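You operate a simulated robot arm through the tools that you are given. There is no shell and no other tool. Be economical: measure what you need, move in short steps, check, and stop when the job is done.

You run a simulated robot arm. Do the job below in one go: nothing can be reset, and whatever is moved stays where it is left.

JOB
Swap the wooden stool's white leg for the black leg and tighten it.
Fine: stool collar loose first; white leg into the yellow holder; end on the green band.

Only the result counts: the job must be done as asked and must still hold three seconds after the hand-in. Knocking over, shifting, dropping, spilling or breaking anything else fails it.

ROBOT AND FRAMES
A 6-joint arm with a two-finger parallel gripper, fixed in place. Base frame: the origin is at the foot of the arm, x ahead of it, y to its left, z up. Lengths are in m, angles in degrees, forces in N, time in s.
With the tool pointing down near the work surface it reaches from about 0.26 to 0.68 m from the base axis. Its first joint turns from -66.0 to 66.0 degrees. Payload 2.9 kg.
Tool frame: the origin (TCP) lies between the finger pads and is the grasp point; the fingertips stand 0.03 m ahead of it; z points along the fingers, y is the line along which they close. Largest opening 0.11 m; finger width 0.02, thickness 0.01; the body of the gripper, 0.048 by 0.112 m, starts 0.055 m behind the TCP.
Orientation is told as [roll, pitch, yaw] about the base's x, y, z axes, in that order, counted from this pose: with the fingers straight down and closing along the base's y, the tool's x points along the base's -x, its y along +y and its z along -z.

CONTROLS
- The arm moves only by the tool apply_moves. Its argument "moves" is a list of rows, each a list of 3 entries, a list of its own where there are three numbers: the gripper command, from -1 (shut) to 1 (fully open), values between in proportion, then the shift along the tool's x, y, z in m, then the turn, a rotation vector about the tool's x, y, z in degrees. In form: [[gripper, [dx, dy, dz], [ax, ay, az]], ...]. A call has 1 to 10 rows; each row is the pose to reach, as a shift and turn from the pose commanded when the call began, along the tool's axes at that moment. Each row takes 0.2 s and may step no farther than 0.05 m and 8.6 degrees from the row before; otherwise, or with a gripper value out of range, the whole call is refused. A pose out of reach is approached as far as the arm can. The call stops where the force on the tool passes 40 N (or 10 N more than at its start, if that is more) or the arm is blocked; 0.2 s more then pass. Each finger travels about 0.108 m/s and halts on what it meets, pressing with about 45 N; the grip force reading is that of the motor and also rises with nothing between the fingers. The clock runs only during rows and for 0.2 s after the last one: add rows that repeat a pose to give the fingers time. The reply holds the time, the measured pose of the TCP, the force on the tool along the base axes, the opening and the grip force, in the units named above and with some noise, and new pictures: "views" is both (left out), scene, wrist or none.
- Cameras (640 x 400 px; columns grow to the right, rows downward): "scene" is fixed at [0.0733, 0.4318, 1.3817]; the picture's right is [-0.78, -0.63, 0.00], its down [-0.37, 0.46, -0.81] and it looks along [0.51, -0.63, -0.59] (base axes); focal length 334 px, centre (320, 200). "wrist" rides on the gripper at [-0.036, 0, -0.057] in the tool frame; the picture's right is [0.00, -1.00, 0.00], its down [0.97, 0.00, -0.24] and it looks along [0.24, 0.00, 0.97] (tool axes); focal length 218 px, centre (320, 200). There is no depth. A picture from a camera that has moved, and an enlarged one, comes with that camera's place and axes in the base frame and with its lens.
- enlarge(camera, box): a new picture of the part [left, top, right, bottom] of that camera's present view, enlarged. The clock stands still meanwhile.
- hand_in(): hands the job in; it is judged then, once.

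Go step by step. Nothing tells you positions but the pictures and the camera data: compare them with the known pose of the tool, close in by small moves and look again before you grip or let go. The budget is 120 turns and 150 pictures, counting those below and the enlarged ones. Unless the task says otherwise, let go and move clear before handing in, and close with one line.

The tools are called after "Call:" as name(argument=value, ...) on one line, values as JSON. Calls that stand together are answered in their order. apply_moves: Moves the arm, as the interface text tells. Its arguments: {"type":"object","properties":{"moves":{"type":"array","items":{"type":"array"}},"views":{"type":"string","enum":["both","scene","wrist","none"]}},"required":["moves"]} The other tools are called the same way: enlarge (camera, box) takes an enlarged picture of a part of a camera's view; hand_in () hands the job in.

At the start:

```text
time: 0.0
tool_pos: [0.3728, -0.0197, 1.161]
tool_rot: [-0.1, 0.0, 0.0]
contact_force: [0.8, 0.0, 0.1]
opening: 0.1101
grip_force: 0.1
```

scene: 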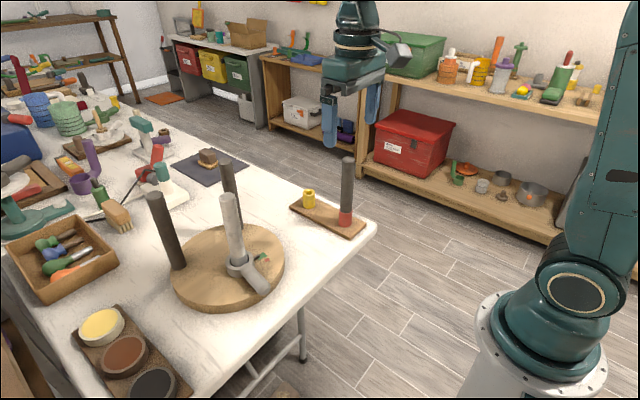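
wrist: 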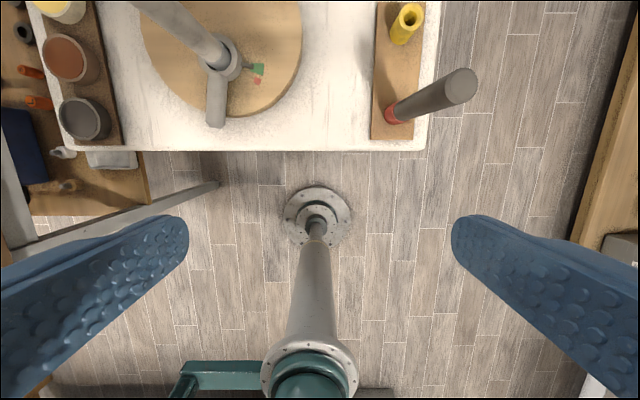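

I see an upturned round stool with two dark legs and one white leg in a grey collar with a lever, plus a tray with a yellow holder and the black leg in a red holder. I'll look closer first.

Call:
enlarge(camera="scene", box=[140, 150, 300, 310])

Call:
enlarge(camera="wrist", box=[130, 0, 310, 140])

Call:
enlarge(camera="scene", box=[280, 140, 380, 250])

```text
2.50 times, centred on (220, 230) of scene
camera zoom: at [0.0733, 0.4318, 1.3817], right [-0.78, -0.63, 0.0], down [-0.37, 0.46, -0.81], along [0.51, -0.63, -0.59], focal length 836 px, centre (570, 125)
```

zoom: 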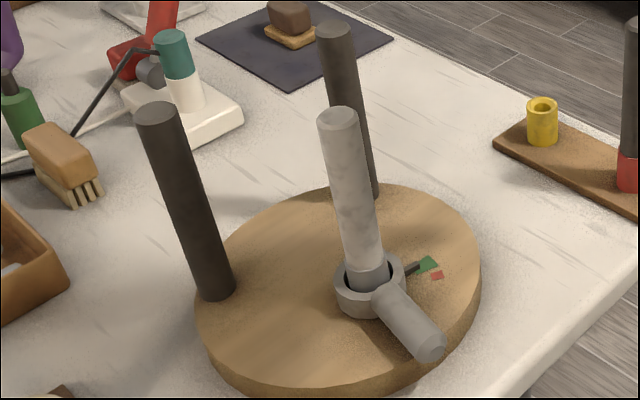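

```text
2.86 times, centred on (220, 70) of wrist
camera zoom: at [0.4092, -0.0198, 1.2191], right [0.0, -1.0, 0.0], down [-0.97, 0.0, 0.24], along [-0.24, 0.0, -0.97], focal length 624 px, centre (606, 571)
```

zoom: 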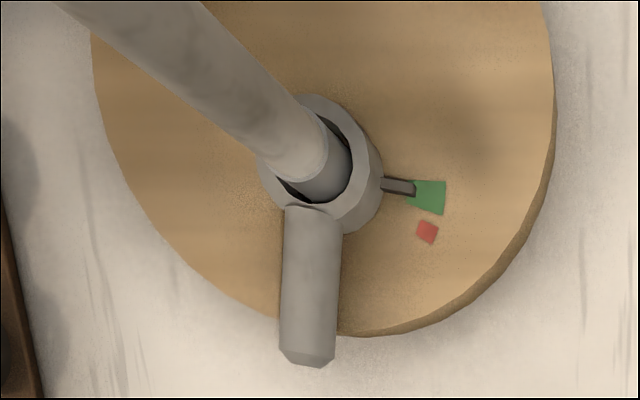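

```text
3.64 times, centred on (330, 195) of scene
camera zoom: at [0.0733, 0.4318, 1.3817], right [-0.78, -0.63, 0.0], down [-0.37, 0.46, -0.81], along [0.51, -0.63, -0.59], focal length 1215 px, centre (284, 218)
```

zoom: 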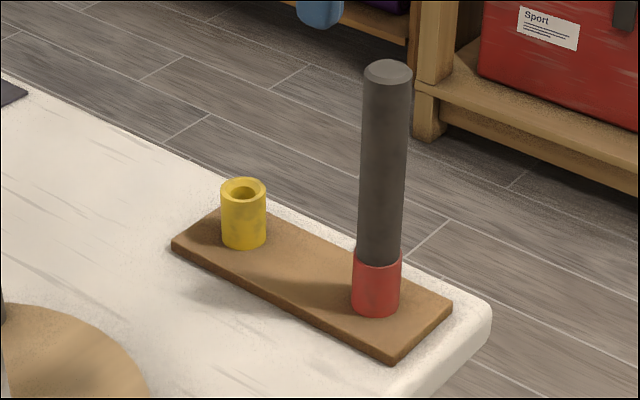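

The collar axis is near (0.54, 0.14), with the lever pointing to -x and its tip near (0.444, 0.157, 0.83). The pointer is at the green mark, the black leg is near (0.465, -0.157), and the yellow holder is near (0.586, -0.148). I'll move closer to the lever and look.

Call:
apply_moves(moves=[[1, [-0.006, 0.035, 0.02], [0, 0, 0]], [1, [-0.012, 0.07, 0.04], [0, 0, 0]], [1, [-0.018, 0.105, 0.06], [0, 0, 0]], [1, [-0.024, 0.14, 0.08], [0, 0, 0]], [1, [-0.03, 0.17, 0.1], [0, 0, 0]], [1, [-0.03, 0.17, 0.1], [0, 0, 0]]])

```text
time: 1.4
tool_pos: [0.4016, 0.1503, 1.0629]
tool_rot: [0.0, 0.0, 0.0]
contact_force: [0.4, -0.2, -0.1]
opening: 0.11
grip_force: 0.0
camera wrist: at [0.4376, 0.1495, 1.1205], right [0.0, -1.0, 0.0], down [-0.97, 0.0, 0.24], along [-0.24, 0.0, -0.97], focal length 218 px, centre (320, 200)
```

scene: 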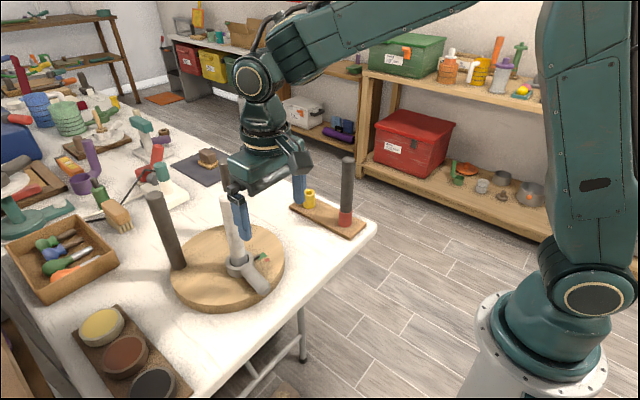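
wrist: 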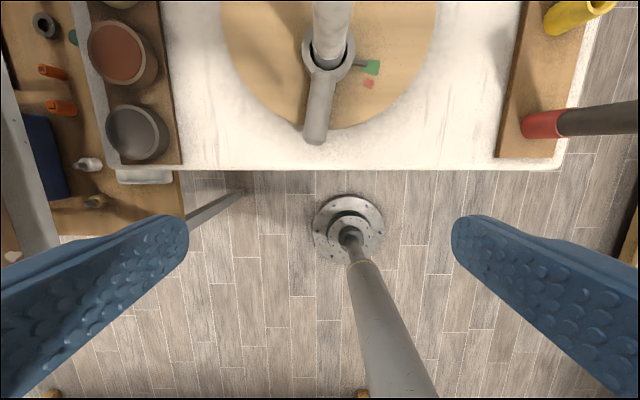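

Call:
enlarge(camera="wrist", box=[260, 0, 420, 150])

```text
2.67 times, centred on (340, 75) of wrist
camera zoom: at [0.4376, 0.1495, 1.1205], right [0.0, -1.0, 0.0], down [-0.97, 0.0, 0.24], along [-0.24, 0.0, -0.97], focal length 582 px, centre (267, 533)
```

zoom: 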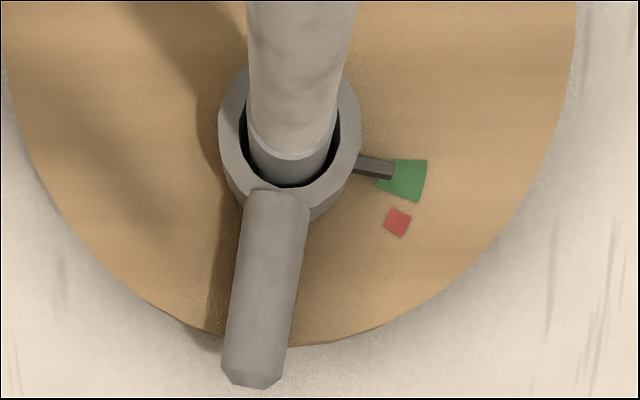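

The ring axis is near (0.538, 0.140). Loosening looks like counter-clockwise, since red (overtight) lies clockwise of green. I'll come down over the outer part of the lever with the fingers straddling it.

Call:
apply_moves(moves=[[1, [-0.013, 0.001, 0.04], [0, 0, 3]], [1, [-0.026, 0.002, 0.08], [0, 0, 6]], [1, [-0.04, 0.003, 0.12], [0, 0, 9]], [1, [-0.0534, 0.0047, 0.16], [0, 0, 10]], [1, [-0.0534, 0.0047, 0.16], [0, 0, 10]]])

Call:
enlarge(camera="scene", box=[190, 190, 310, 310])

```text
time: 2.6
tool_pos: [0.4571, 0.1532, 0.9022]
tool_rot: [0.0, 0.0, -10.0]
contact_force: [-0.7, 0.1, -0.2]
opening: 0.1097
grip_force: 0.1
camera wrist: at [0.4927, 0.1467, 0.9596], right [-0.17, -0.98, 0.0], down [-0.96, 0.17, 0.24], along [-0.24, 0.04, -0.97], focal length 218 px, centre (320, 200)
```

scene: 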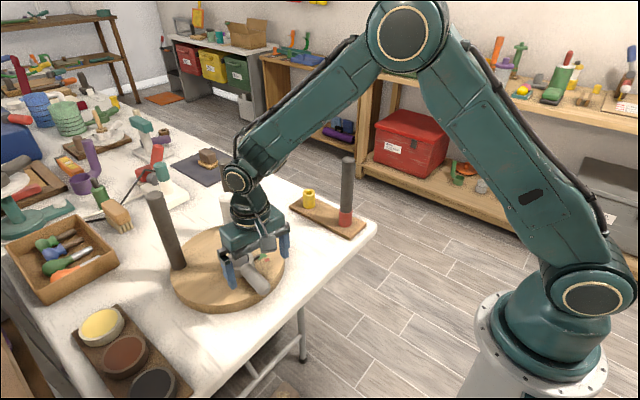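
wrist: 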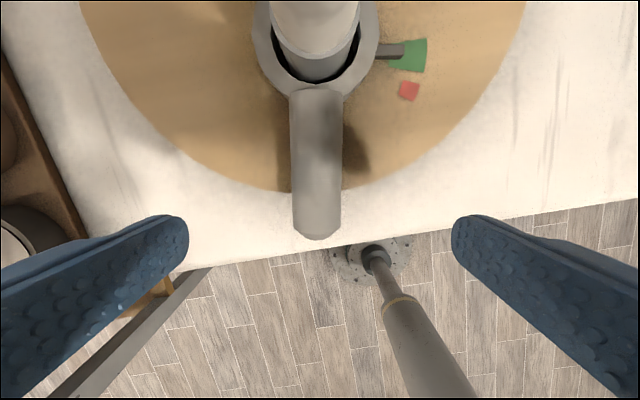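

```text
3.33 times, centred on (250, 250) of scene
camera zoom: at [0.0734, 0.4318, 1.3817], right [-0.78, -0.63, 0.0], down [-0.37, 0.46, -0.81], along [0.51, -0.63, -0.59], focal length 1114 px, centre (553, 33)
```

zoom: 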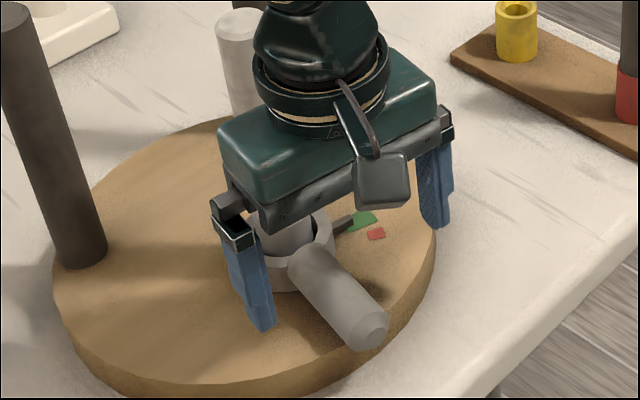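

The lever is centred between the fingers. I'll descend and narrow the fork around it.

Call:
apply_moves(moves=[[1, [0, 0, 0.025], [0, 0, 0]], [1, [0, 0, 0.05], [0, 0, 0]], [-0.2, [0, 0, 0.05], [0, 0, 0]], [-0.2, [0, 0, 0.05], [0, 0, 0]], [-0.2, [0, 0, 0.05], [0, 0, 0]]])

Call:
enlarge(camera="scene", box=[190, 190, 310, 310])

```text
time: 3.8
tool_pos: [0.4566, 0.1554, 0.8512]
tool_rot: [0.0, 0.0, -10.1]
contact_force: [0.8, 0.7, 0.1]
opening: 0.0444
grip_force: 0.0
camera wrist: at [0.4924, 0.1485, 0.9093], right [-0.17, -0.98, 0.0], down [-0.96, 0.17, 0.24], along [-0.24, 0.04, -0.97], focal length 218 px, centre (320, 200)
```

scene: 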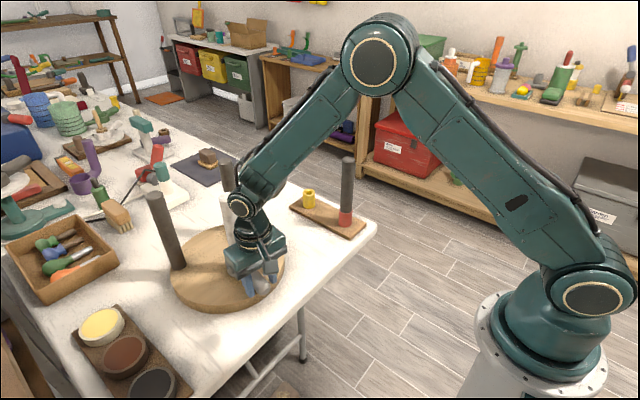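
wrist: 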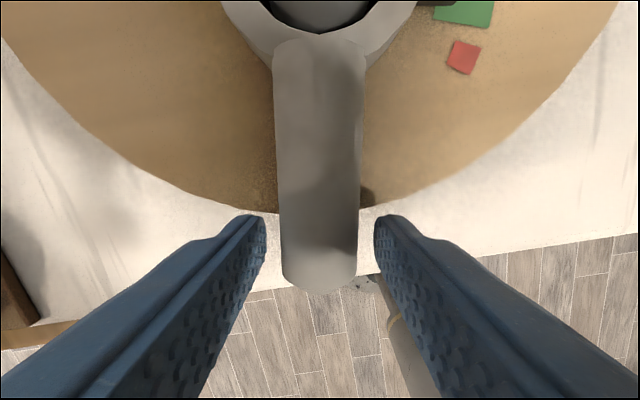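

```text
3.33 times, centred on (250, 250) of scene
camera zoom: at [0.0733, 0.4318, 1.3817], right [-0.78, -0.63, 0.0], down [-0.37, 0.46, -0.81], along [0.51, -0.63, -0.59], focal length 1114 px, centre (553, 33)
```

zoom: 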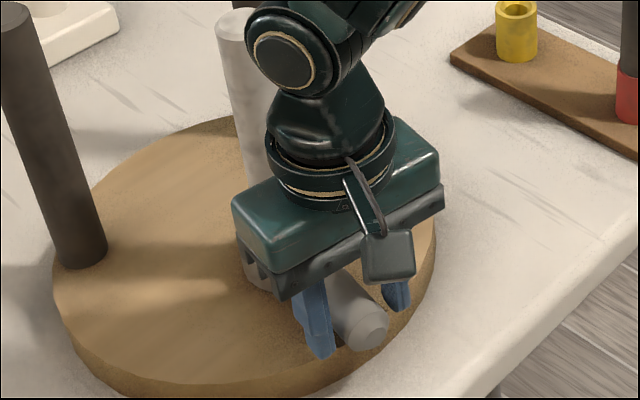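

The fork straddles the lever. I'll try a first 16° counter-clockwise arc.

Call:
apply_moves(moves=[[-0.2, [-0.0002, -0.0058, 0], [0, 0, -4]], [-0.2, [-0.0008, -0.0116, 0], [0, 0, -8]], [-0.2, [-0.0018, -0.0173, 0], [0, 0, -12]], [-0.2, [-0.0032, -0.023, 0], [0, 0, -16]], [-0.2, [-0.0032, -0.023, 0], [0, 0, -16]]], views="wrist")

```text
time: 5.0
tool_pos: [0.4559, 0.1317, 0.8526]
tool_rot: [0.0, 0.0, 6.1]
contact_force: [0.5, 2.9, 0.2]
opening: 0.0452
grip_force: 1.2
camera wrist: at [0.4921, 0.1356, 0.9092], right [0.11, -0.99, 0.0], down [-0.97, -0.1, 0.24], along [-0.24, -0.03, -0.97], focal length 218 px, centre (320, 200)
```

wrist: 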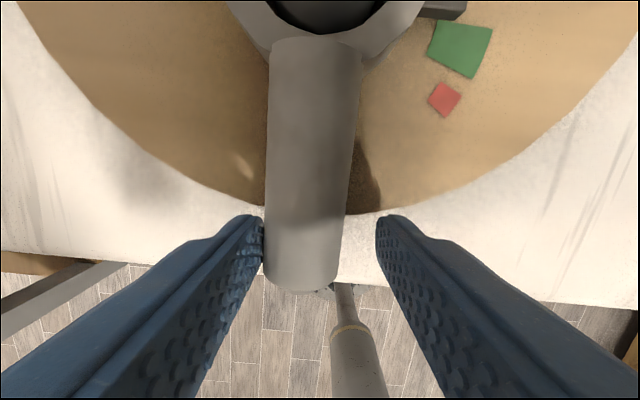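

The lever turns easily at about 3 N. I'll continue the arc.

Call:
apply_moves(moves=[[-0.2, [-0.0003, -0.0073, 0], [0, 0, -5]], [-0.2, [-0.0013, -0.0145, 0], [0, 0, -10]], [-0.2, [-0.0028, -0.0216, 0], [0, 0, -15]], [-0.2, [-0.005, -0.0285, 0], [0, 0, -20]], [-0.2, [-0.0078, -0.0352, 0], [0, 0, -25]], [-0.2, [-0.0112, -0.0417, 0], [0, 0, -30]], [-0.2, [-0.0151, -0.0478, 0], [0, 0, -35]], [-0.2, [-0.0195, -0.0535, 0], [0, 0, -40]]])

```text
time: 6.8
tool_pos: [0.48, 0.0826, 0.8513]
tool_rot: [0.1, 0.0, 46.2]
contact_force: [-5.6, 7.6, 2.4]
opening: 0.0485
grip_force: 5.0
camera wrist: at [0.5048, 0.1077, 0.9092], right [0.72, -0.69, 0.0], down [-0.67, -0.7, 0.24], along [-0.17, -0.17, -0.97], focal length 218 px, centre (320, 200)
```

scene: 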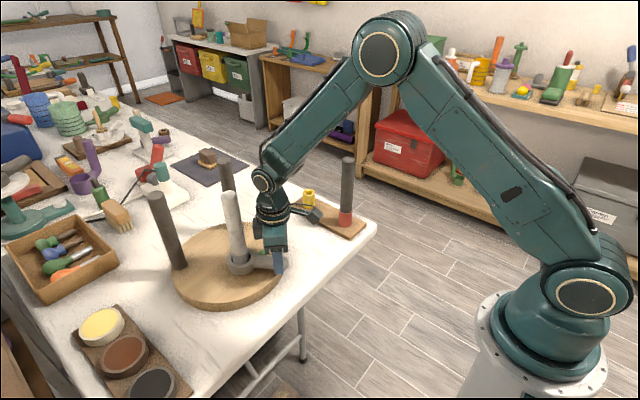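
wrist: 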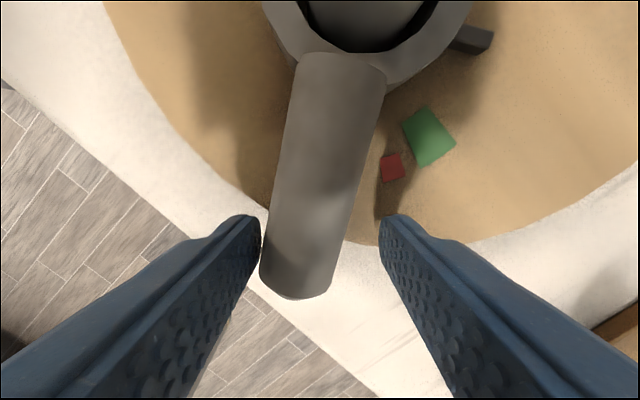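

The force has risen to about 9 N and the lever lags the tool, so it may be at the loose stop after about 45°. I'll nudge a little further to see.

Call:
apply_moves(moves=[[-0.2, [-0.0002, -0.0055, 0], [0, 0, -3]], [-0.2, [-0.001, -0.011, 0], [0, 0, -6]]], views="wrist")

```text
time: 7.4
tool_pos: [0.4892, 0.0733, 0.8514]
tool_rot: [-0.1, 0.0, 52.1]
contact_force: [-2.9, 2.0, -1.4]
opening: 0.0456
grip_force: 0.9
camera wrist: at [0.5114, 0.1016, 0.9096], right [0.79, -0.62, 0.0], down [-0.6, -0.76, 0.24], along [-0.15, -0.19, -0.97], focal length 218 px, centre (320, 200)
```

wrist: 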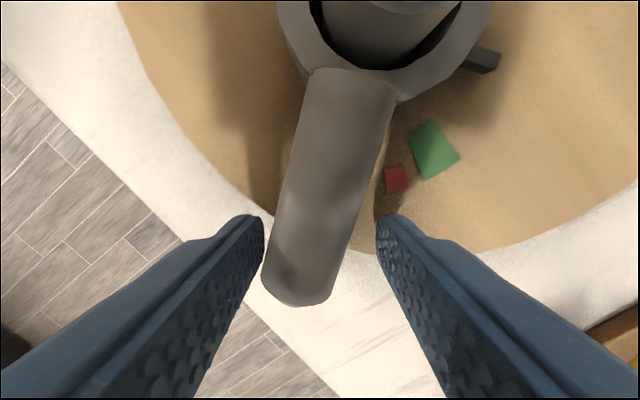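

Call:
enlarge(camera="scene", box=[140, 150, 300, 310])

```text
2.50 times, centred on (220, 230) of scene
camera zoom: at [0.0733, 0.4319, 1.3817], right [-0.78, -0.63, 0.0], down [-0.37, 0.46, -0.81], along [0.51, -0.63, -0.59], focal length 836 px, centre (570, 125)
```

zoom: 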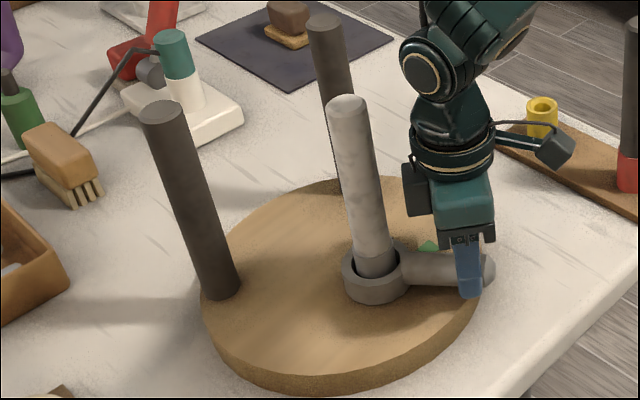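

The stool itself has rotated slightly at the end, so the collar is at its loose stop. I'll stop pushing, back off and lift clear to look.

Call:
apply_moves(moves=[[-0.1, [0, 0.004, 0], [0, 0, 0]], [-0.1, [0, 0.004, -0.03], [0, 0, 0]], [-0.1, [0, 0.004, -0.07], [0, 0, 0]], [-0.1, [0.02, 0.004, -0.11], [0, 0, 0]], [0.5, [0.04, 0.004, -0.15], [0, 0, 0]], [1, [0.06, 0.004, -0.19], [0, 0, 0]], [1, [0.06, 0.004, -0.19], [0, 0, 0]]])

Call:
enlarge(camera="scene", box=[140, 150, 300, 310])

Call:
enlarge(camera="wrist", box=[200, 0, 440, 200])

```text
time: 9.0
tool_pos: [0.4465, 0.028, 1.0388]
tool_rot: [-0.1, 0.0, 51.9]
contact_force: [0.2, -0.6, 0.1]
opening: 0.1097
grip_force: 0.1
camera wrist: at [0.4691, 0.0563, 1.0972], right [0.79, -0.62, 0.0], down [-0.6, -0.76, 0.24], along [-0.15, -0.19, -0.97], focal length 218 px, centre (320, 200)
```

scene: 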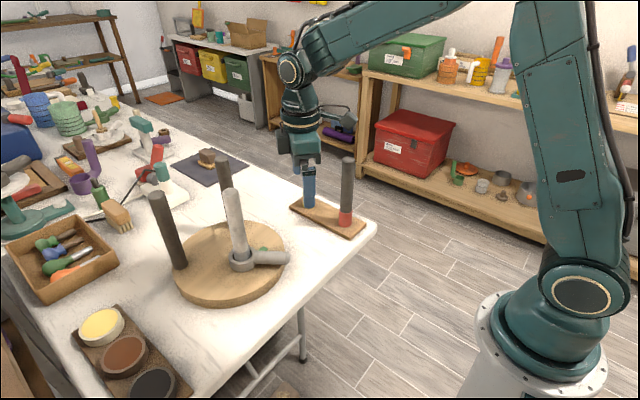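
wrist: 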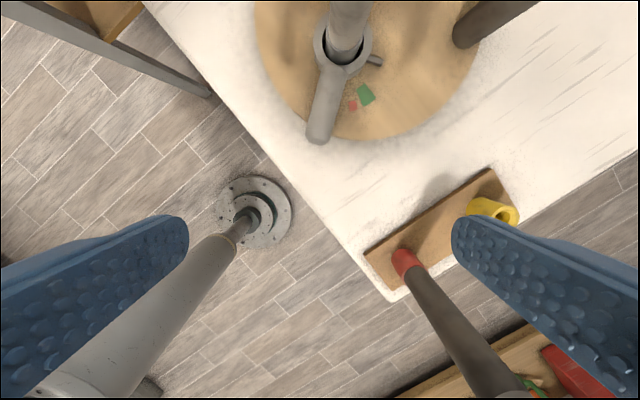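

```text
2.50 times, centred on (220, 230) of scene
camera zoom: at [0.0733, 0.4318, 1.3817], right [-0.78, -0.63, 0.0], down [-0.37, 0.46, -0.81], along [0.51, -0.63, -0.59], focal length 836 px, centre (570, 125)
```

zoom: 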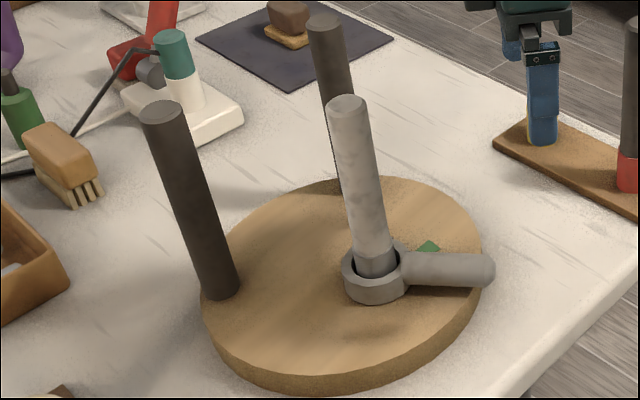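

```text
2.00 times, centred on (320, 100) of wrist
camera zoom: at [0.4691, 0.0563, 1.0972], right [0.79, -0.62, 0.0], down [-0.6, -0.76, 0.24], along [-0.15, -0.19, -0.97], focal length 436 px, centre (320, 400)
```

zoom: 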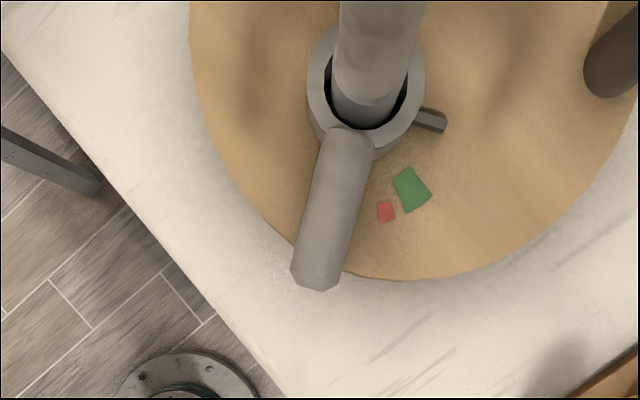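

The collar axis is now near (0.549, 0.120) and the white leg top is near z 1.01. I'll position above the white leg at yaw 0.

Call:
apply_moves(moves=[[1, [-0.01, 0, -0.035], [0, 0, 7.5]], [1, [-0.025, -0.003, -0.063], [0, 0, 15]], [1, [-0.047, -0.007, -0.065], [0, 0, 22.5]], [1, [-0.069, -0.011, -0.065], [0, 0, 30]], [1, [-0.091, -0.015, -0.065], [0, 0, 37.5]], [1, [-0.113, -0.02, -0.065], [0, 0, 45]], [1, [-0.1357, -0.0239, -0.065], [0, 0, 51.9]], [1, [-0.1357, -0.0239, -0.065], [0, 0, 51.9]]])

```text
time: 10.8
tool_pos: [0.5504, 0.1238, 1.1055]
tool_rot: [-0.1, 0.0, 0.0]
contact_force: [-0.4, 0.5, -0.4]
opening: 0.1097
grip_force: 0.1
camera wrist: at [0.5856, 0.1228, 1.1634], right [0.0, -1.0, 0.0], down [-0.97, 0.0, 0.24], along [-0.24, 0.0, -0.97], focal length 218 px, centre (320, 200)
```

scene: 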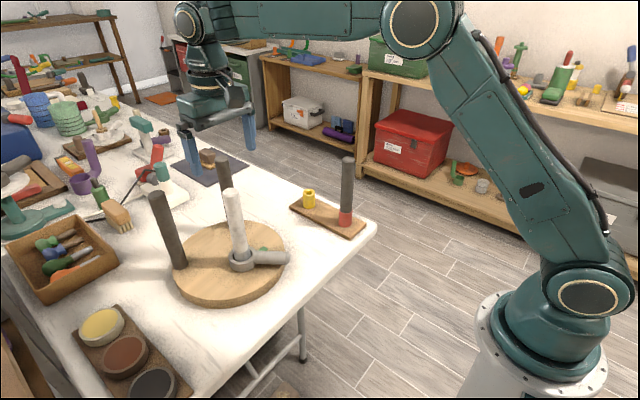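
wrist: 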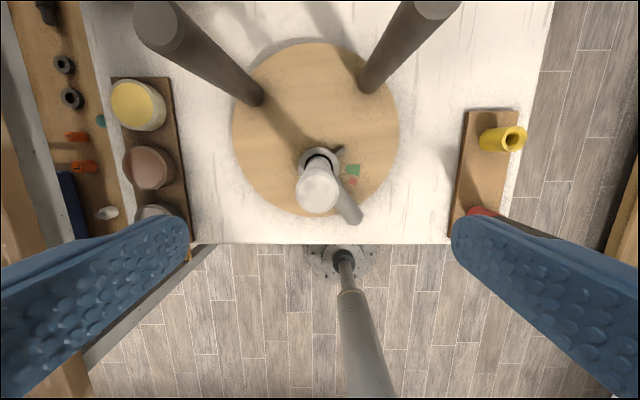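

Call:
enlarge(camera="wrist", box=[260, 120, 380, 240])

Call:
enlarge(camera="wrist", box=[440, 90, 560, 210])

```text
3.33 times, centred on (320, 180) of wrist
camera zoom: at [0.5856, 0.1228, 1.1634], right [0.0, -1.0, 0.0], down [-0.97, 0.0, 0.24], along [-0.24, 0.0, -0.97], focal length 728 px, centre (320, 267)
```

zoom: 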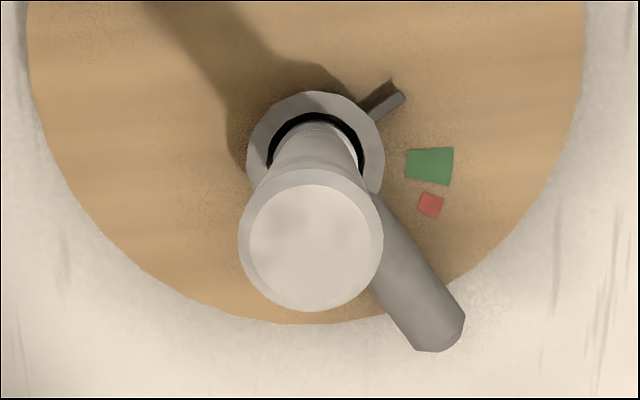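

```text
3.33 times, centred on (500, 150) of wrist
camera zoom: at [0.5856, 0.1228, 1.1634], right [0.0, -1.0, 0.0], down [-0.97, 0.0, 0.24], along [-0.24, 0.0, -0.97], focal length 728 px, centre (-280, 367)
```

zoom: 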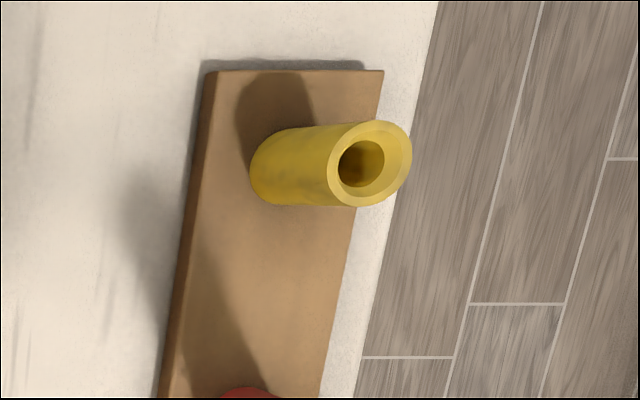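

The leg is 31 mm thick, while the yellow holder's hole looks about 20 mm, so the leg must have a narrower tenon. I'll measure the yellow hole from straight above with the empty gripper first.

Call:
apply_moves(moves=[[1, [-0.007, -0.045, 0], [0, 0, 0]], [1, [-0.014, -0.09, 0], [0, 0, 0]], [1, [-0.021, -0.135, 0], [0, 0, 0]], [1, [-0.028, -0.18, 0], [0, 0, 0]], [1, [-0.036, -0.225, 0.02], [0, 0, 0]], [1, [-0.0426, -0.271, 0.04], [0, 0, 0]], [1, [-0.0426, -0.271, 0.08], [0, 0, 0]], [1, [-0.0426, -0.271, 0.12], [0, 0, 0]], [1, [-0.0426, -0.271, 0.12], [0, 0, 0]]], views="wrist")

Call:
enlarge(camera="wrist", box=[260, 140, 380, 260])

Call:
enlarge(camera="scene", box=[200, 170, 300, 280])

```text
refused: row 6 steps farther than a row can; nothing moved
```

```text
3.33 times, centred on (320, 200) of wrist
camera zoom: at [0.5856, 0.1228, 1.1634], right [0.0, -1.0, 0.0], down [-0.97, 0.0, 0.24], along [-0.24, 0.0, -0.97], focal length 728 px, centre (320, 200)
```

zoom: 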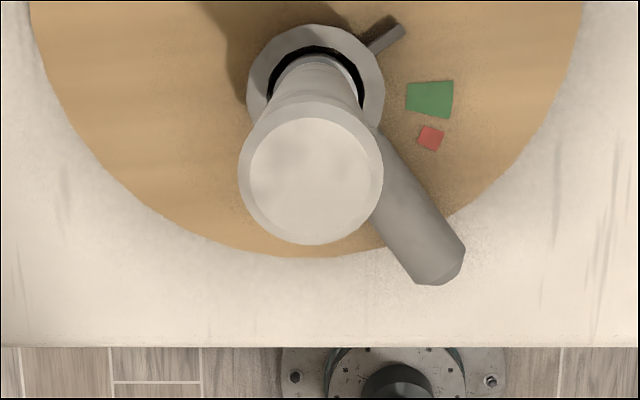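

```text
3.64 times, centred on (250, 225) of scene
camera zoom: at [0.0733, 0.4318, 1.3817], right [-0.78, -0.63, 0.0], down [-0.37, 0.46, -0.81], along [0.51, -0.63, -0.59], focal length 1215 px, centre (574, 109)
```

zoom: 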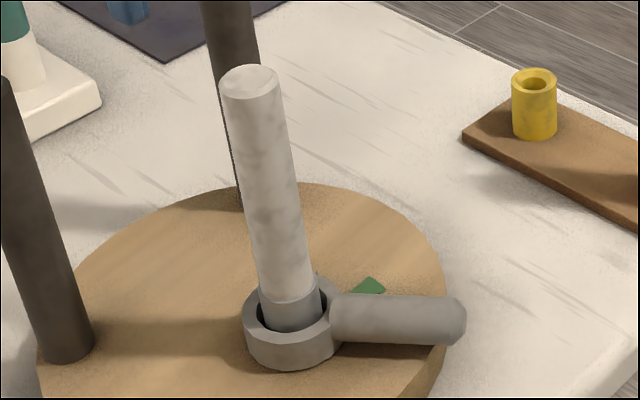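

Call:
apply_moves(moves=[[1, [-0.007, -0.045, 0], [0, 0, 0]], [1, [-0.014, -0.09, 0], [0, 0, 0]], [1, [-0.021, -0.135, 0], [0, 0, 0]], [1, [-0.028, -0.18, 0], [0, 0, 0]], [1, [-0.035, -0.225, 0.01], [0, 0, 0]], [1, [-0.0426, -0.271, 0.02], [0, 0, 0]], [1, [-0.0426, -0.271, 0.06], [0, 0, 0]], [1, [-0.0426, -0.271, 0.105], [0, 0, 0]], [1, [-0.0426, -0.271, 0.105], [0, 0, 0]]], views="wrist")

Call:
enlarge(camera="wrist", box=[260, 120, 380, 240])

```text
time: 12.8
tool_pos: [0.5952, -0.1496, 0.9993]
tool_rot: [0.0, 0.0, 0.1]
contact_force: [0.4, 0.2, 0.0]
opening: 0.11
grip_force: 0.1
camera wrist: at [0.6307, -0.1488, 1.0571], right [0.0, -1.0, 0.0], down [-0.97, 0.0, 0.24], along [-0.24, 0.0, -0.97], focal length 218 px, centre (320, 200)
```

wrist: 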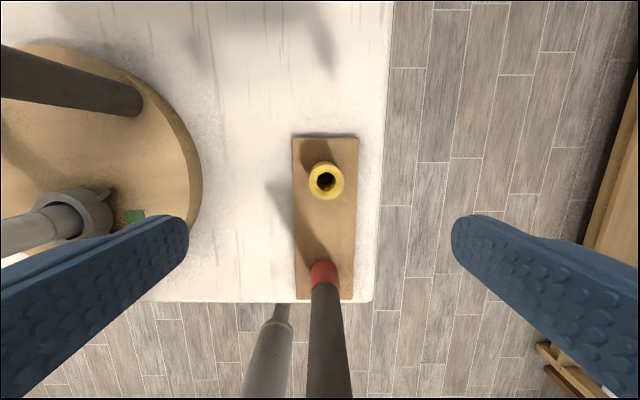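

```text
3.33 times, centred on (320, 180) of wrist
camera zoom: at [0.6307, -0.1488, 1.0571], right [0.0, -1.0, 0.0], down [-0.97, 0.0, 0.24], along [-0.24, 0.0, -0.97], focal length 728 px, centre (320, 267)
```

zoom: 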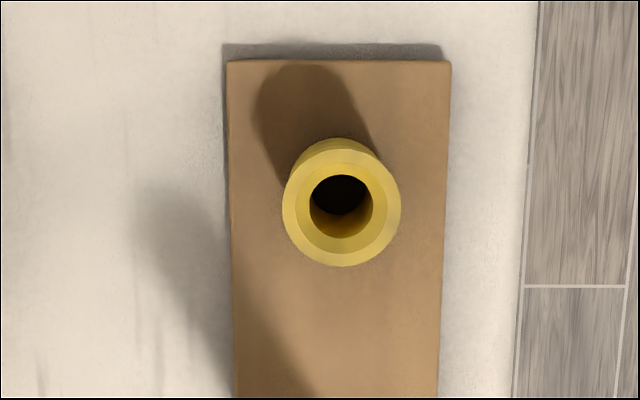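

The yellow hole is aligned in x here and lies 6.4 mm towards -y of this pose. I'll go back above the white leg and look again before gripping.

Call:
apply_moves(moves=[[1, [0, 0, -0.048], [0, 0, 0]], [1, [0, 0, -0.096], [0, 0, 0]], [1, [0.006, 0.045, -0.105], [0, 0, 0]], [1, [0.012, 0.09, -0.105], [0, 0, 0]], [1, [0.018, 0.135, -0.105], [0, 0, 0]], [1, [0.024, 0.18, -0.105], [0, 0, 0]], [1, [0.03, 0.225, -0.105], [0, 0, 0]], [1, [0.0376, 0.2728, -0.105], [0, 0, 0]], [1, [0.0376, 0.2728, -0.06], [0, 0, 0]], [1, [0.0376, 0.2728, -0.06], [0, 0, 0]]])

Call:
enlarge(camera="wrist", box=[240, 100, 400, 260])

Call:
enlarge(camera="scene", box=[160, 120, 280, 240])

```text
time: 15.0
tool_pos: [0.5563, 0.1233, 1.0605]
tool_rot: [0.0, 0.1, 0.1]
contact_force: [0.2, -0.5, 0.8]
opening: 0.1097
grip_force: 0.1
camera wrist: at [0.5922, 0.1229, 1.1194], right [0.0, -1.0, 0.0], down [-0.97, 0.0, 0.24], along [-0.24, 0.0, -0.97], focal length 218 px, centre (320, 200)
```

scene: 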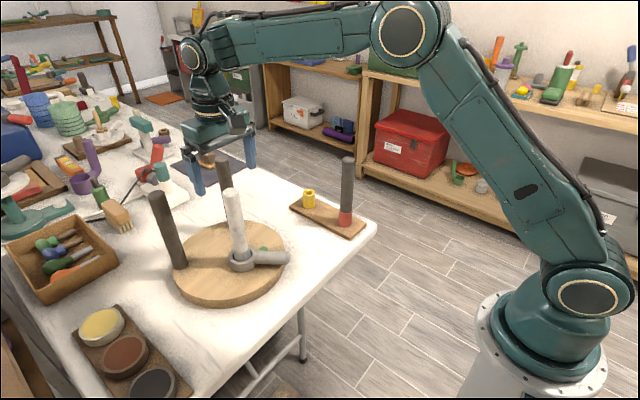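
wrist: 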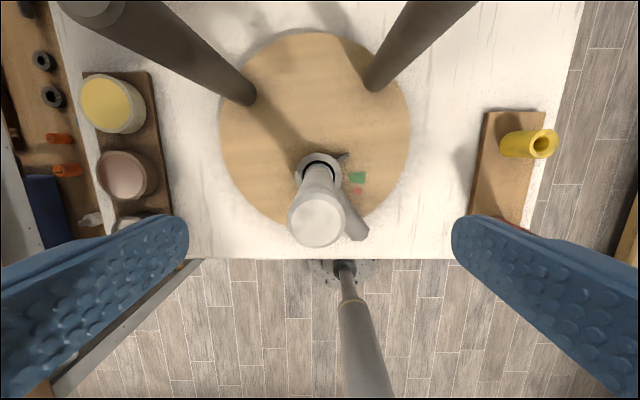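

```text
2.50 times, centred on (320, 180) of wrist
camera zoom: at [0.5922, 0.1229, 1.1194], right [0.0, -1.0, 0.0], down [-0.97, 0.0, 0.24], along [-0.24, 0.0, -0.97], focal length 546 px, centre (320, 250)
```

zoom: 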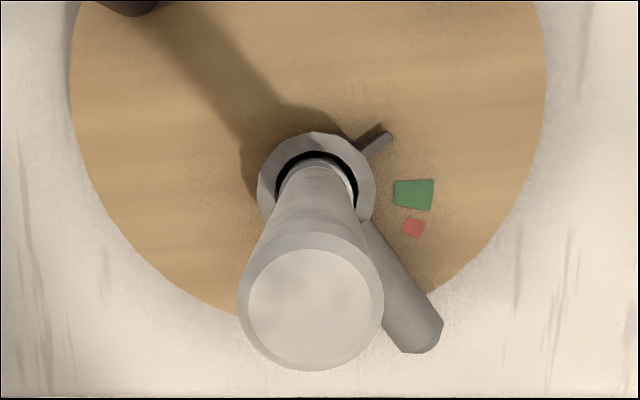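

```text
3.33 times, centred on (220, 180) of scene
camera zoom: at [0.0733, 0.4318, 1.3817], right [-0.78, -0.63, 0.0], down [-0.37, 0.46, -0.81], along [0.51, -0.63, -0.59], focal length 1114 px, centre (653, 267)
```

zoom: 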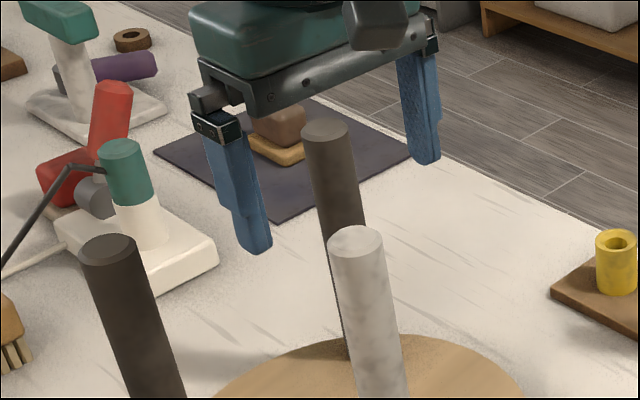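

The leg top is near (0.552, 0.123, 1.007). I'll descend around it and grip.

Call:
apply_moves(moves=[[1, [0.001, 0.0, 0.03], [0, 0, 0]], [1, [0.002, 0.0, 0.06], [0, 0, 0]], [1, [0.002, 0.0, 0.092], [0, 0, 0]], [-0.3, [0.002, 0.0, 0.092], [0, 0, 0]], [-1, [0.002, 0.0, 0.092], [0, 0, 0]], [-1, [0.002, 0.0, 0.092], [0, 0, 0]], [-1, [0.002, 0.0, 0.092], [0, 0, 0]]])

```text
time: 16.6
tool_pos: [0.5539, 0.1229, 0.9706]
tool_rot: [0.0, 0.0, 0.1]
contact_force: [0.6, 3.1, -0.3]
opening: 0.0307
grip_force: 45.2
camera wrist: at [0.5904, 0.1227, 1.0279], right [0.0, -1.0, 0.0], down [-0.97, 0.0, 0.24], along [-0.24, 0.0, -0.97], focal length 218 px, centre (320, 200)
```

scene: 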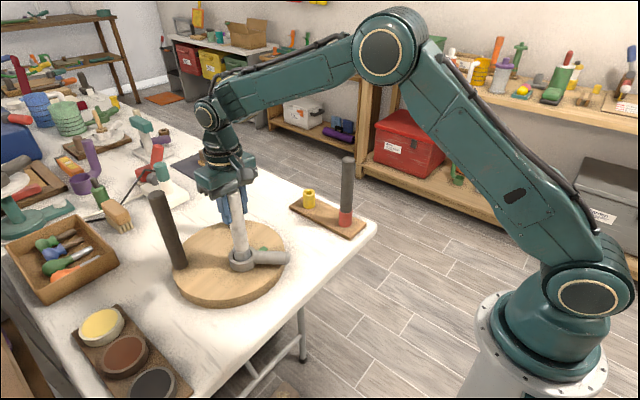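
wrist: 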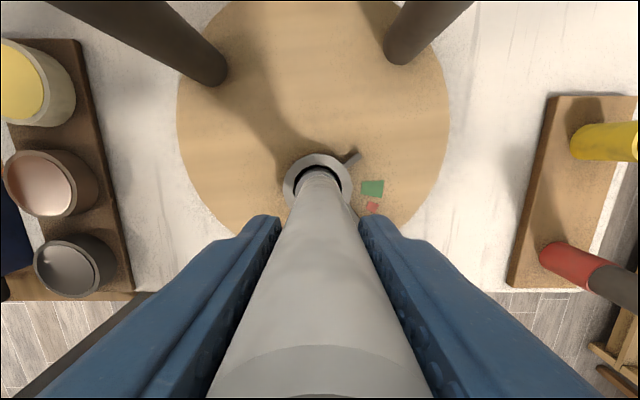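

Gripped, 31 mm. I'll lift gently and watch the force.

Call:
apply_moves(moves=[[-1, [0, 0, -0.008], [0, 0, 0]], [-1, [0, 0, -0.016], [0, 0, 0]], [-1, [0, 0, -0.024], [0, 0, 0]]])

Call:
enlarge(camera="scene", box=[160, 170, 300, 310])

```text
time: 17.4
tool_pos: [0.5534, 0.1221, 0.9939]
tool_rot: [-0.1, 0.0, 0.2]
contact_force: [0.1, -1.2, -1.0]
opening: 0.0305
grip_force: 45.3
camera wrist: at [0.5897, 0.1227, 1.0517], right [0.0, -1.0, 0.0], down [-0.97, 0.0, 0.24], along [-0.24, 0.0, -0.97], focal length 218 px, centre (320, 200)
```

scene: 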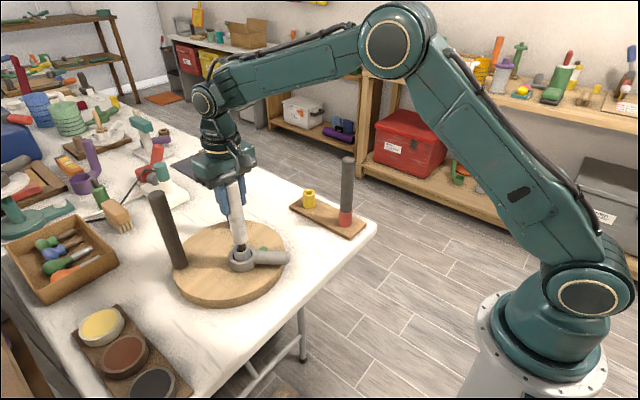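
wrist: 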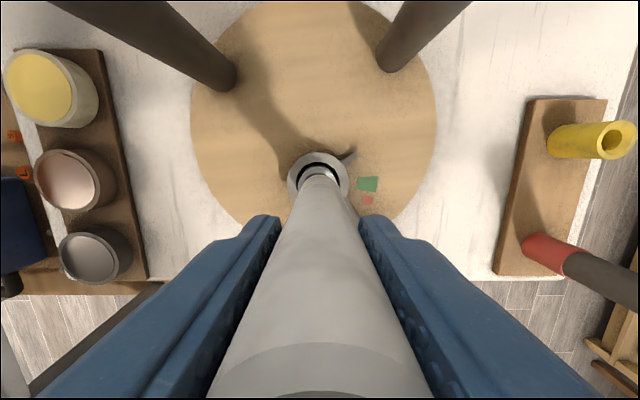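

```text
2.86 times, centred on (230, 240) of scene
camera zoom: at [0.0734, 0.4318, 1.3817], right [-0.78, -0.63, 0.0], down [-0.37, 0.46, -0.81], along [0.51, -0.63, -0.59], focal length 955 px, centre (577, 86)
```

zoom: 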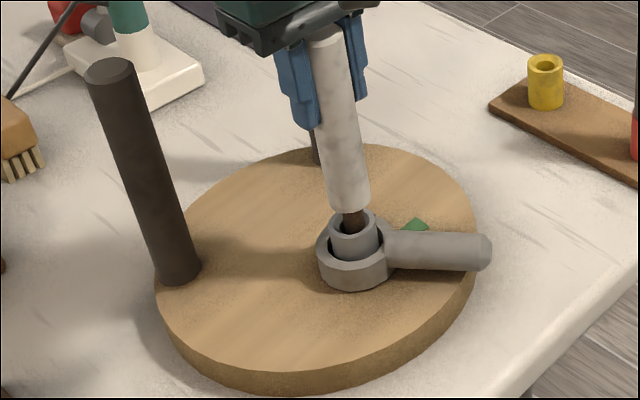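

The leg comes out, showing a dark tenon. I'll continue the lift.

Call:
apply_moves(moves=[[-1, [0, 0, -0.015], [0, 0, 0]], [-1, [0, 0, -0.03], [0, 0, 0]], [-1, [0, 0, -0.05], [0, 0, 0]], [-1, [0, 0, -0.07], [0, 0, 0]], [-1, [0, 0, -0.07], [0, 0, 0]]])

Call:
enlarge(camera="scene", box=[160, 130, 300, 270])

Call:
enlarge(camera="wrist", box=[240, 120, 400, 280])

```text
time: 18.6
tool_pos: [0.5558, 0.1219, 1.065]
tool_rot: [-0.1, 0.0, 0.1]
contact_force: [0.0, 0.2, -1.5]
opening: 0.0309
grip_force: 45.3
camera wrist: at [0.5904, 0.1221, 1.1228], right [0.0, -1.0, 0.0], down [-0.97, 0.0, 0.24], along [-0.24, 0.0, -0.97], focal length 218 px, centre (320, 200)
```

scene: 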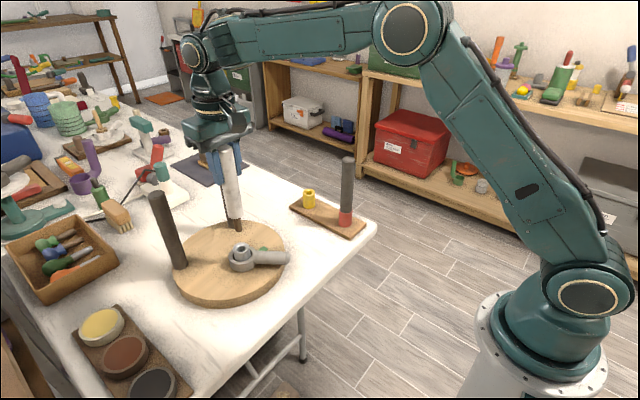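
wrist: 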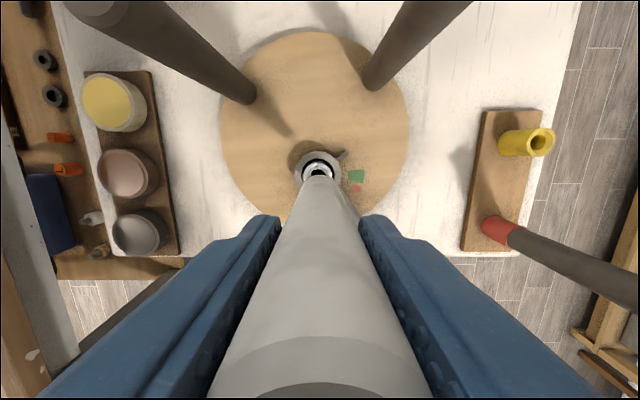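

```text
2.86 times, centred on (230, 200) of scene
camera zoom: at [0.0734, 0.4318, 1.3817], right [-0.78, -0.63, 0.0], down [-0.37, 0.46, -0.81], along [0.51, -0.63, -0.59], focal length 955 px, centre (577, 200)
```

zoom: 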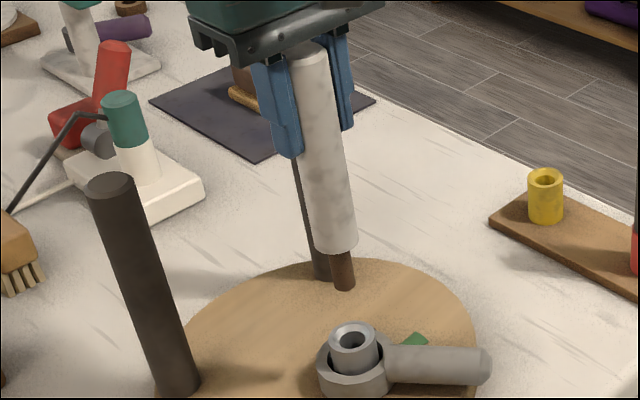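

```text
2.50 times, centred on (320, 200) of wrist
camera zoom: at [0.5904, 0.1221, 1.1228], right [0.0, -1.0, 0.0], down [-0.97, 0.0, 0.24], along [-0.24, 0.0, -0.97], focal length 546 px, centre (320, 200)
```

zoom: 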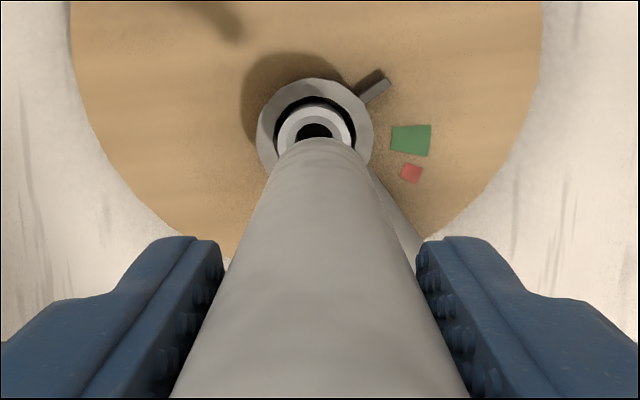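

The tenon is clear of the collet. I'll carry the leg to above the yellow holder at a modest height.

Call:
apply_moves(moves=[[-1, [-0.007, -0.045, -0.01], [0, 0, 0]], [-1, [-0.014, -0.09, -0.01], [0, 0, 0]], [-1, [-0.021, -0.135, -0.01], [0, 0, 0]], [-1, [-0.028, -0.18, -0.01], [0, 0, 0]], [-1, [-0.036, -0.225, -0.01], [0, 0, 0]], [-1, [-0.0416, -0.268, -0.01], [0, 0, 0]], [-1, [-0.0436, -0.2792, 0], [0, 0, 0]], [-1, [-0.0436, -0.2792, 0.035], [0, 0, 0]], [-1, [-0.0436, -0.2792, 0.035], [0, 0, 0]]])

Call:
enlarge(camera="scene", box=[260, 120, 360, 230])

Call:
enlarge(camera="wrist", box=[260, 140, 380, 260])

```text
time: 20.6
tool_pos: [0.6007, -0.1561, 1.0284]
tool_rot: [0.0, -0.1, 0.1]
contact_force: [-0.2, 0.2, -1.1]
opening: 0.031
grip_force: 44.4
camera wrist: at [0.6368, -0.1564, 1.0865], right [0.0, -1.0, 0.0], down [-0.97, 0.0, 0.24], along [-0.24, 0.0, -0.97], focal length 218 px, centre (320, 200)
```

scene: 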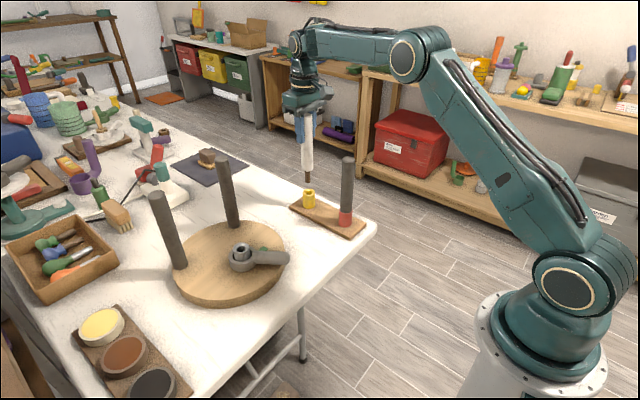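
wrist: 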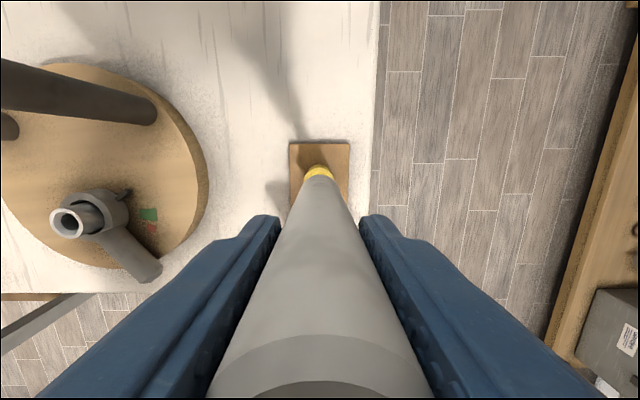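

```text
3.64 times, centred on (310, 175) of scene
camera zoom: at [0.0734, 0.4318, 1.3817], right [-0.78, -0.63, 0.0], down [-0.37, 0.46, -0.81], along [0.51, -0.63, -0.59], focal length 1215 px, centre (356, 291)
```

zoom: 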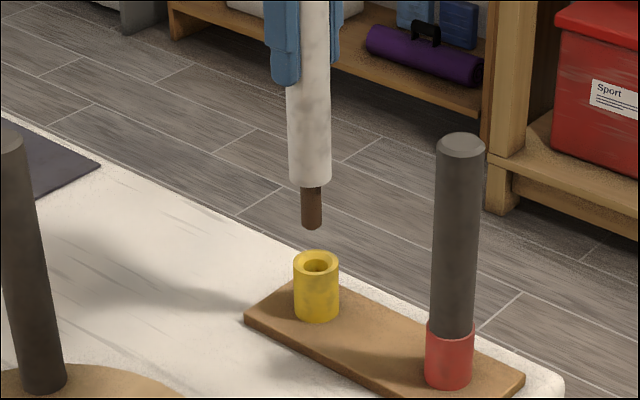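

```text
3.33 times, centred on (320, 200) of wrist
camera zoom: at [0.6368, -0.1564, 1.0865], right [0.0, -1.0, 0.0], down [-0.97, 0.0, 0.24], along [-0.24, 0.0, -0.97], focal length 728 px, centre (320, 200)
```

zoom: 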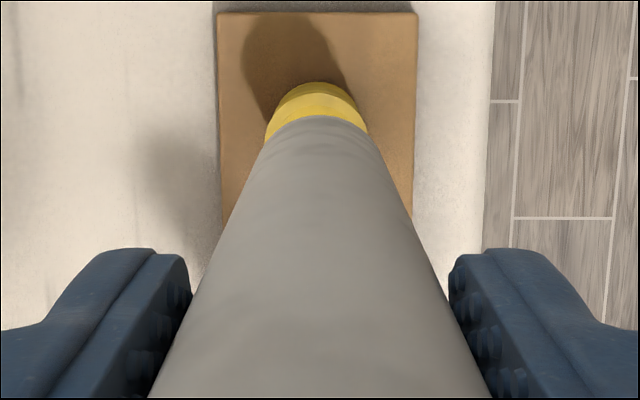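

The tenon is about 33 mm above the rim and nearly aligned. I'll correct by about 2 mm in -x and lower into the hole.

Call:
apply_moves(moves=[[-1, [0.002, 0.0007, 0.0], [0, 0, 0]], [-1, [0.002, 0.0007, 0.015], [0, 0, 0]], [-1, [0.002, 0.0007, 0.028], [0, 0, 0]], [-1, [0.002, 0.0007, 0.034], [0, 0, 0]], [-1, [0.002, 0.0007, 0.04], [0, 0, 0]]])

Call:
enlarge(camera="scene", box=[270, 160, 350, 240])

```text
time: 21.8
tool_pos: [0.5968, -0.1543, 0.9887]
tool_rot: [0.0, -0.1, 0.2]
contact_force: [0.4, -0.3, -1.1]
opening: 0.0311
grip_force: 45.1
camera wrist: at [0.6328, -0.1552, 1.0462], right [0.0, -1.0, 0.0], down [-0.97, 0.0, 0.24], along [-0.24, 0.0, -0.97], focal length 218 px, centre (320, 200)
```

scene: 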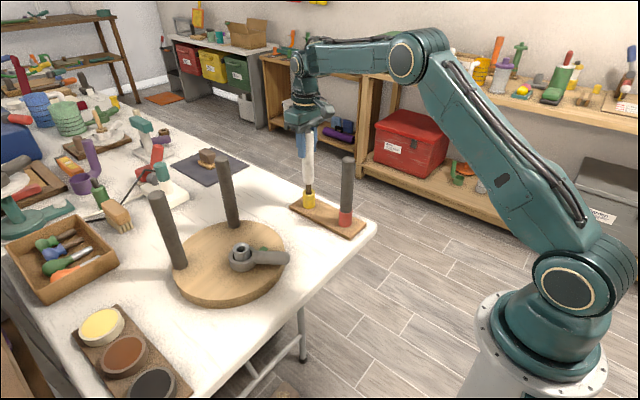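
wrist: 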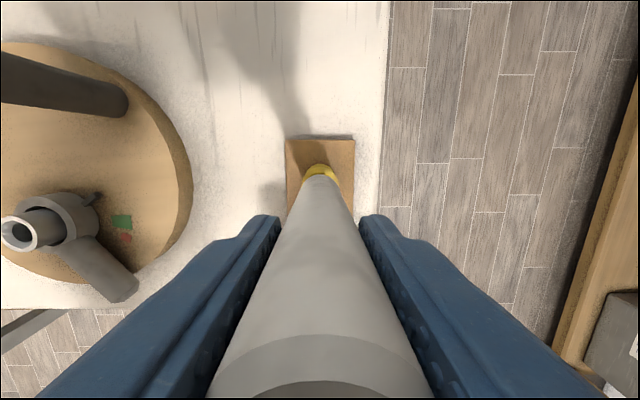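

```text
5.00 times, centred on (310, 200) of scene
camera zoom: at [0.0734, 0.4318, 1.3817], right [-0.78, -0.63, 0.0], down [-0.37, 0.46, -0.81], along [0.51, -0.63, -0.59], focal length 1671 px, centre (370, 200)
```

zoom: 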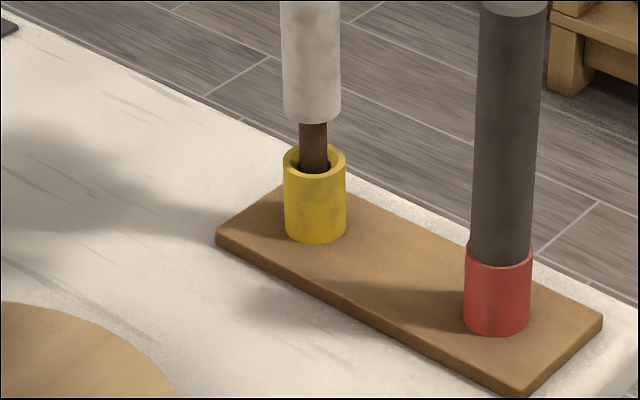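

The tenon is in the hole. I'll lower on to contact.

Call:
apply_moves(moves=[[-1, [0, 0.0, 0.008], [0, 0, 0]], [-1, [0, 0.0, 0.016], [0, 0, 0]], [-1, [0, 0.0, 0.021], [0, 0, 0]], [-1, [0, 0.0, 0.024], [0, 0, 0]]], views="scene")

Call:
enlarge(camera="scene", box=[270, 160, 350, 240])

```text
time: 22.8
tool_pos: [0.5969, -0.1554, 0.9644]
tool_rot: [0.0, 0.1, 0.0]
contact_force: [-0.5, 0.9, -1.3]
opening: 0.0312
grip_force: 45.3
```

scene: 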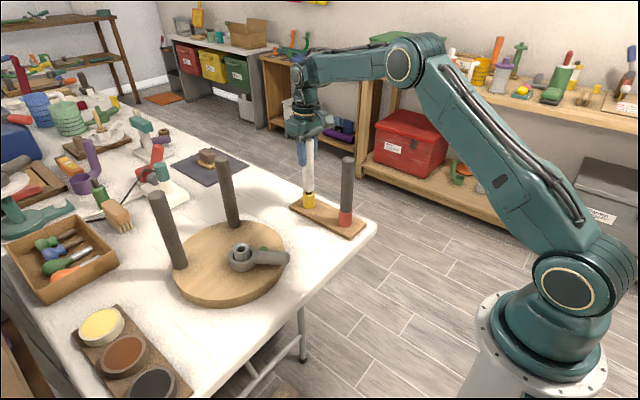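

```text
5.00 times, centred on (310, 200) of scene
camera zoom: at [0.0734, 0.4318, 1.3817], right [-0.78, -0.63, 0.0], down [-0.37, 0.46, -0.81], along [0.51, -0.63, -0.59], focal length 1671 px, centre (370, 200)
```

zoom: 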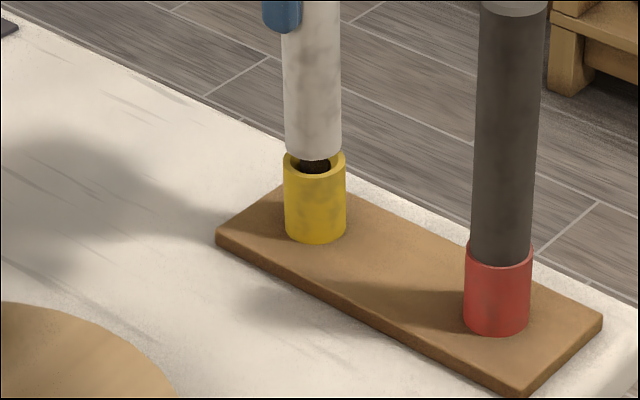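

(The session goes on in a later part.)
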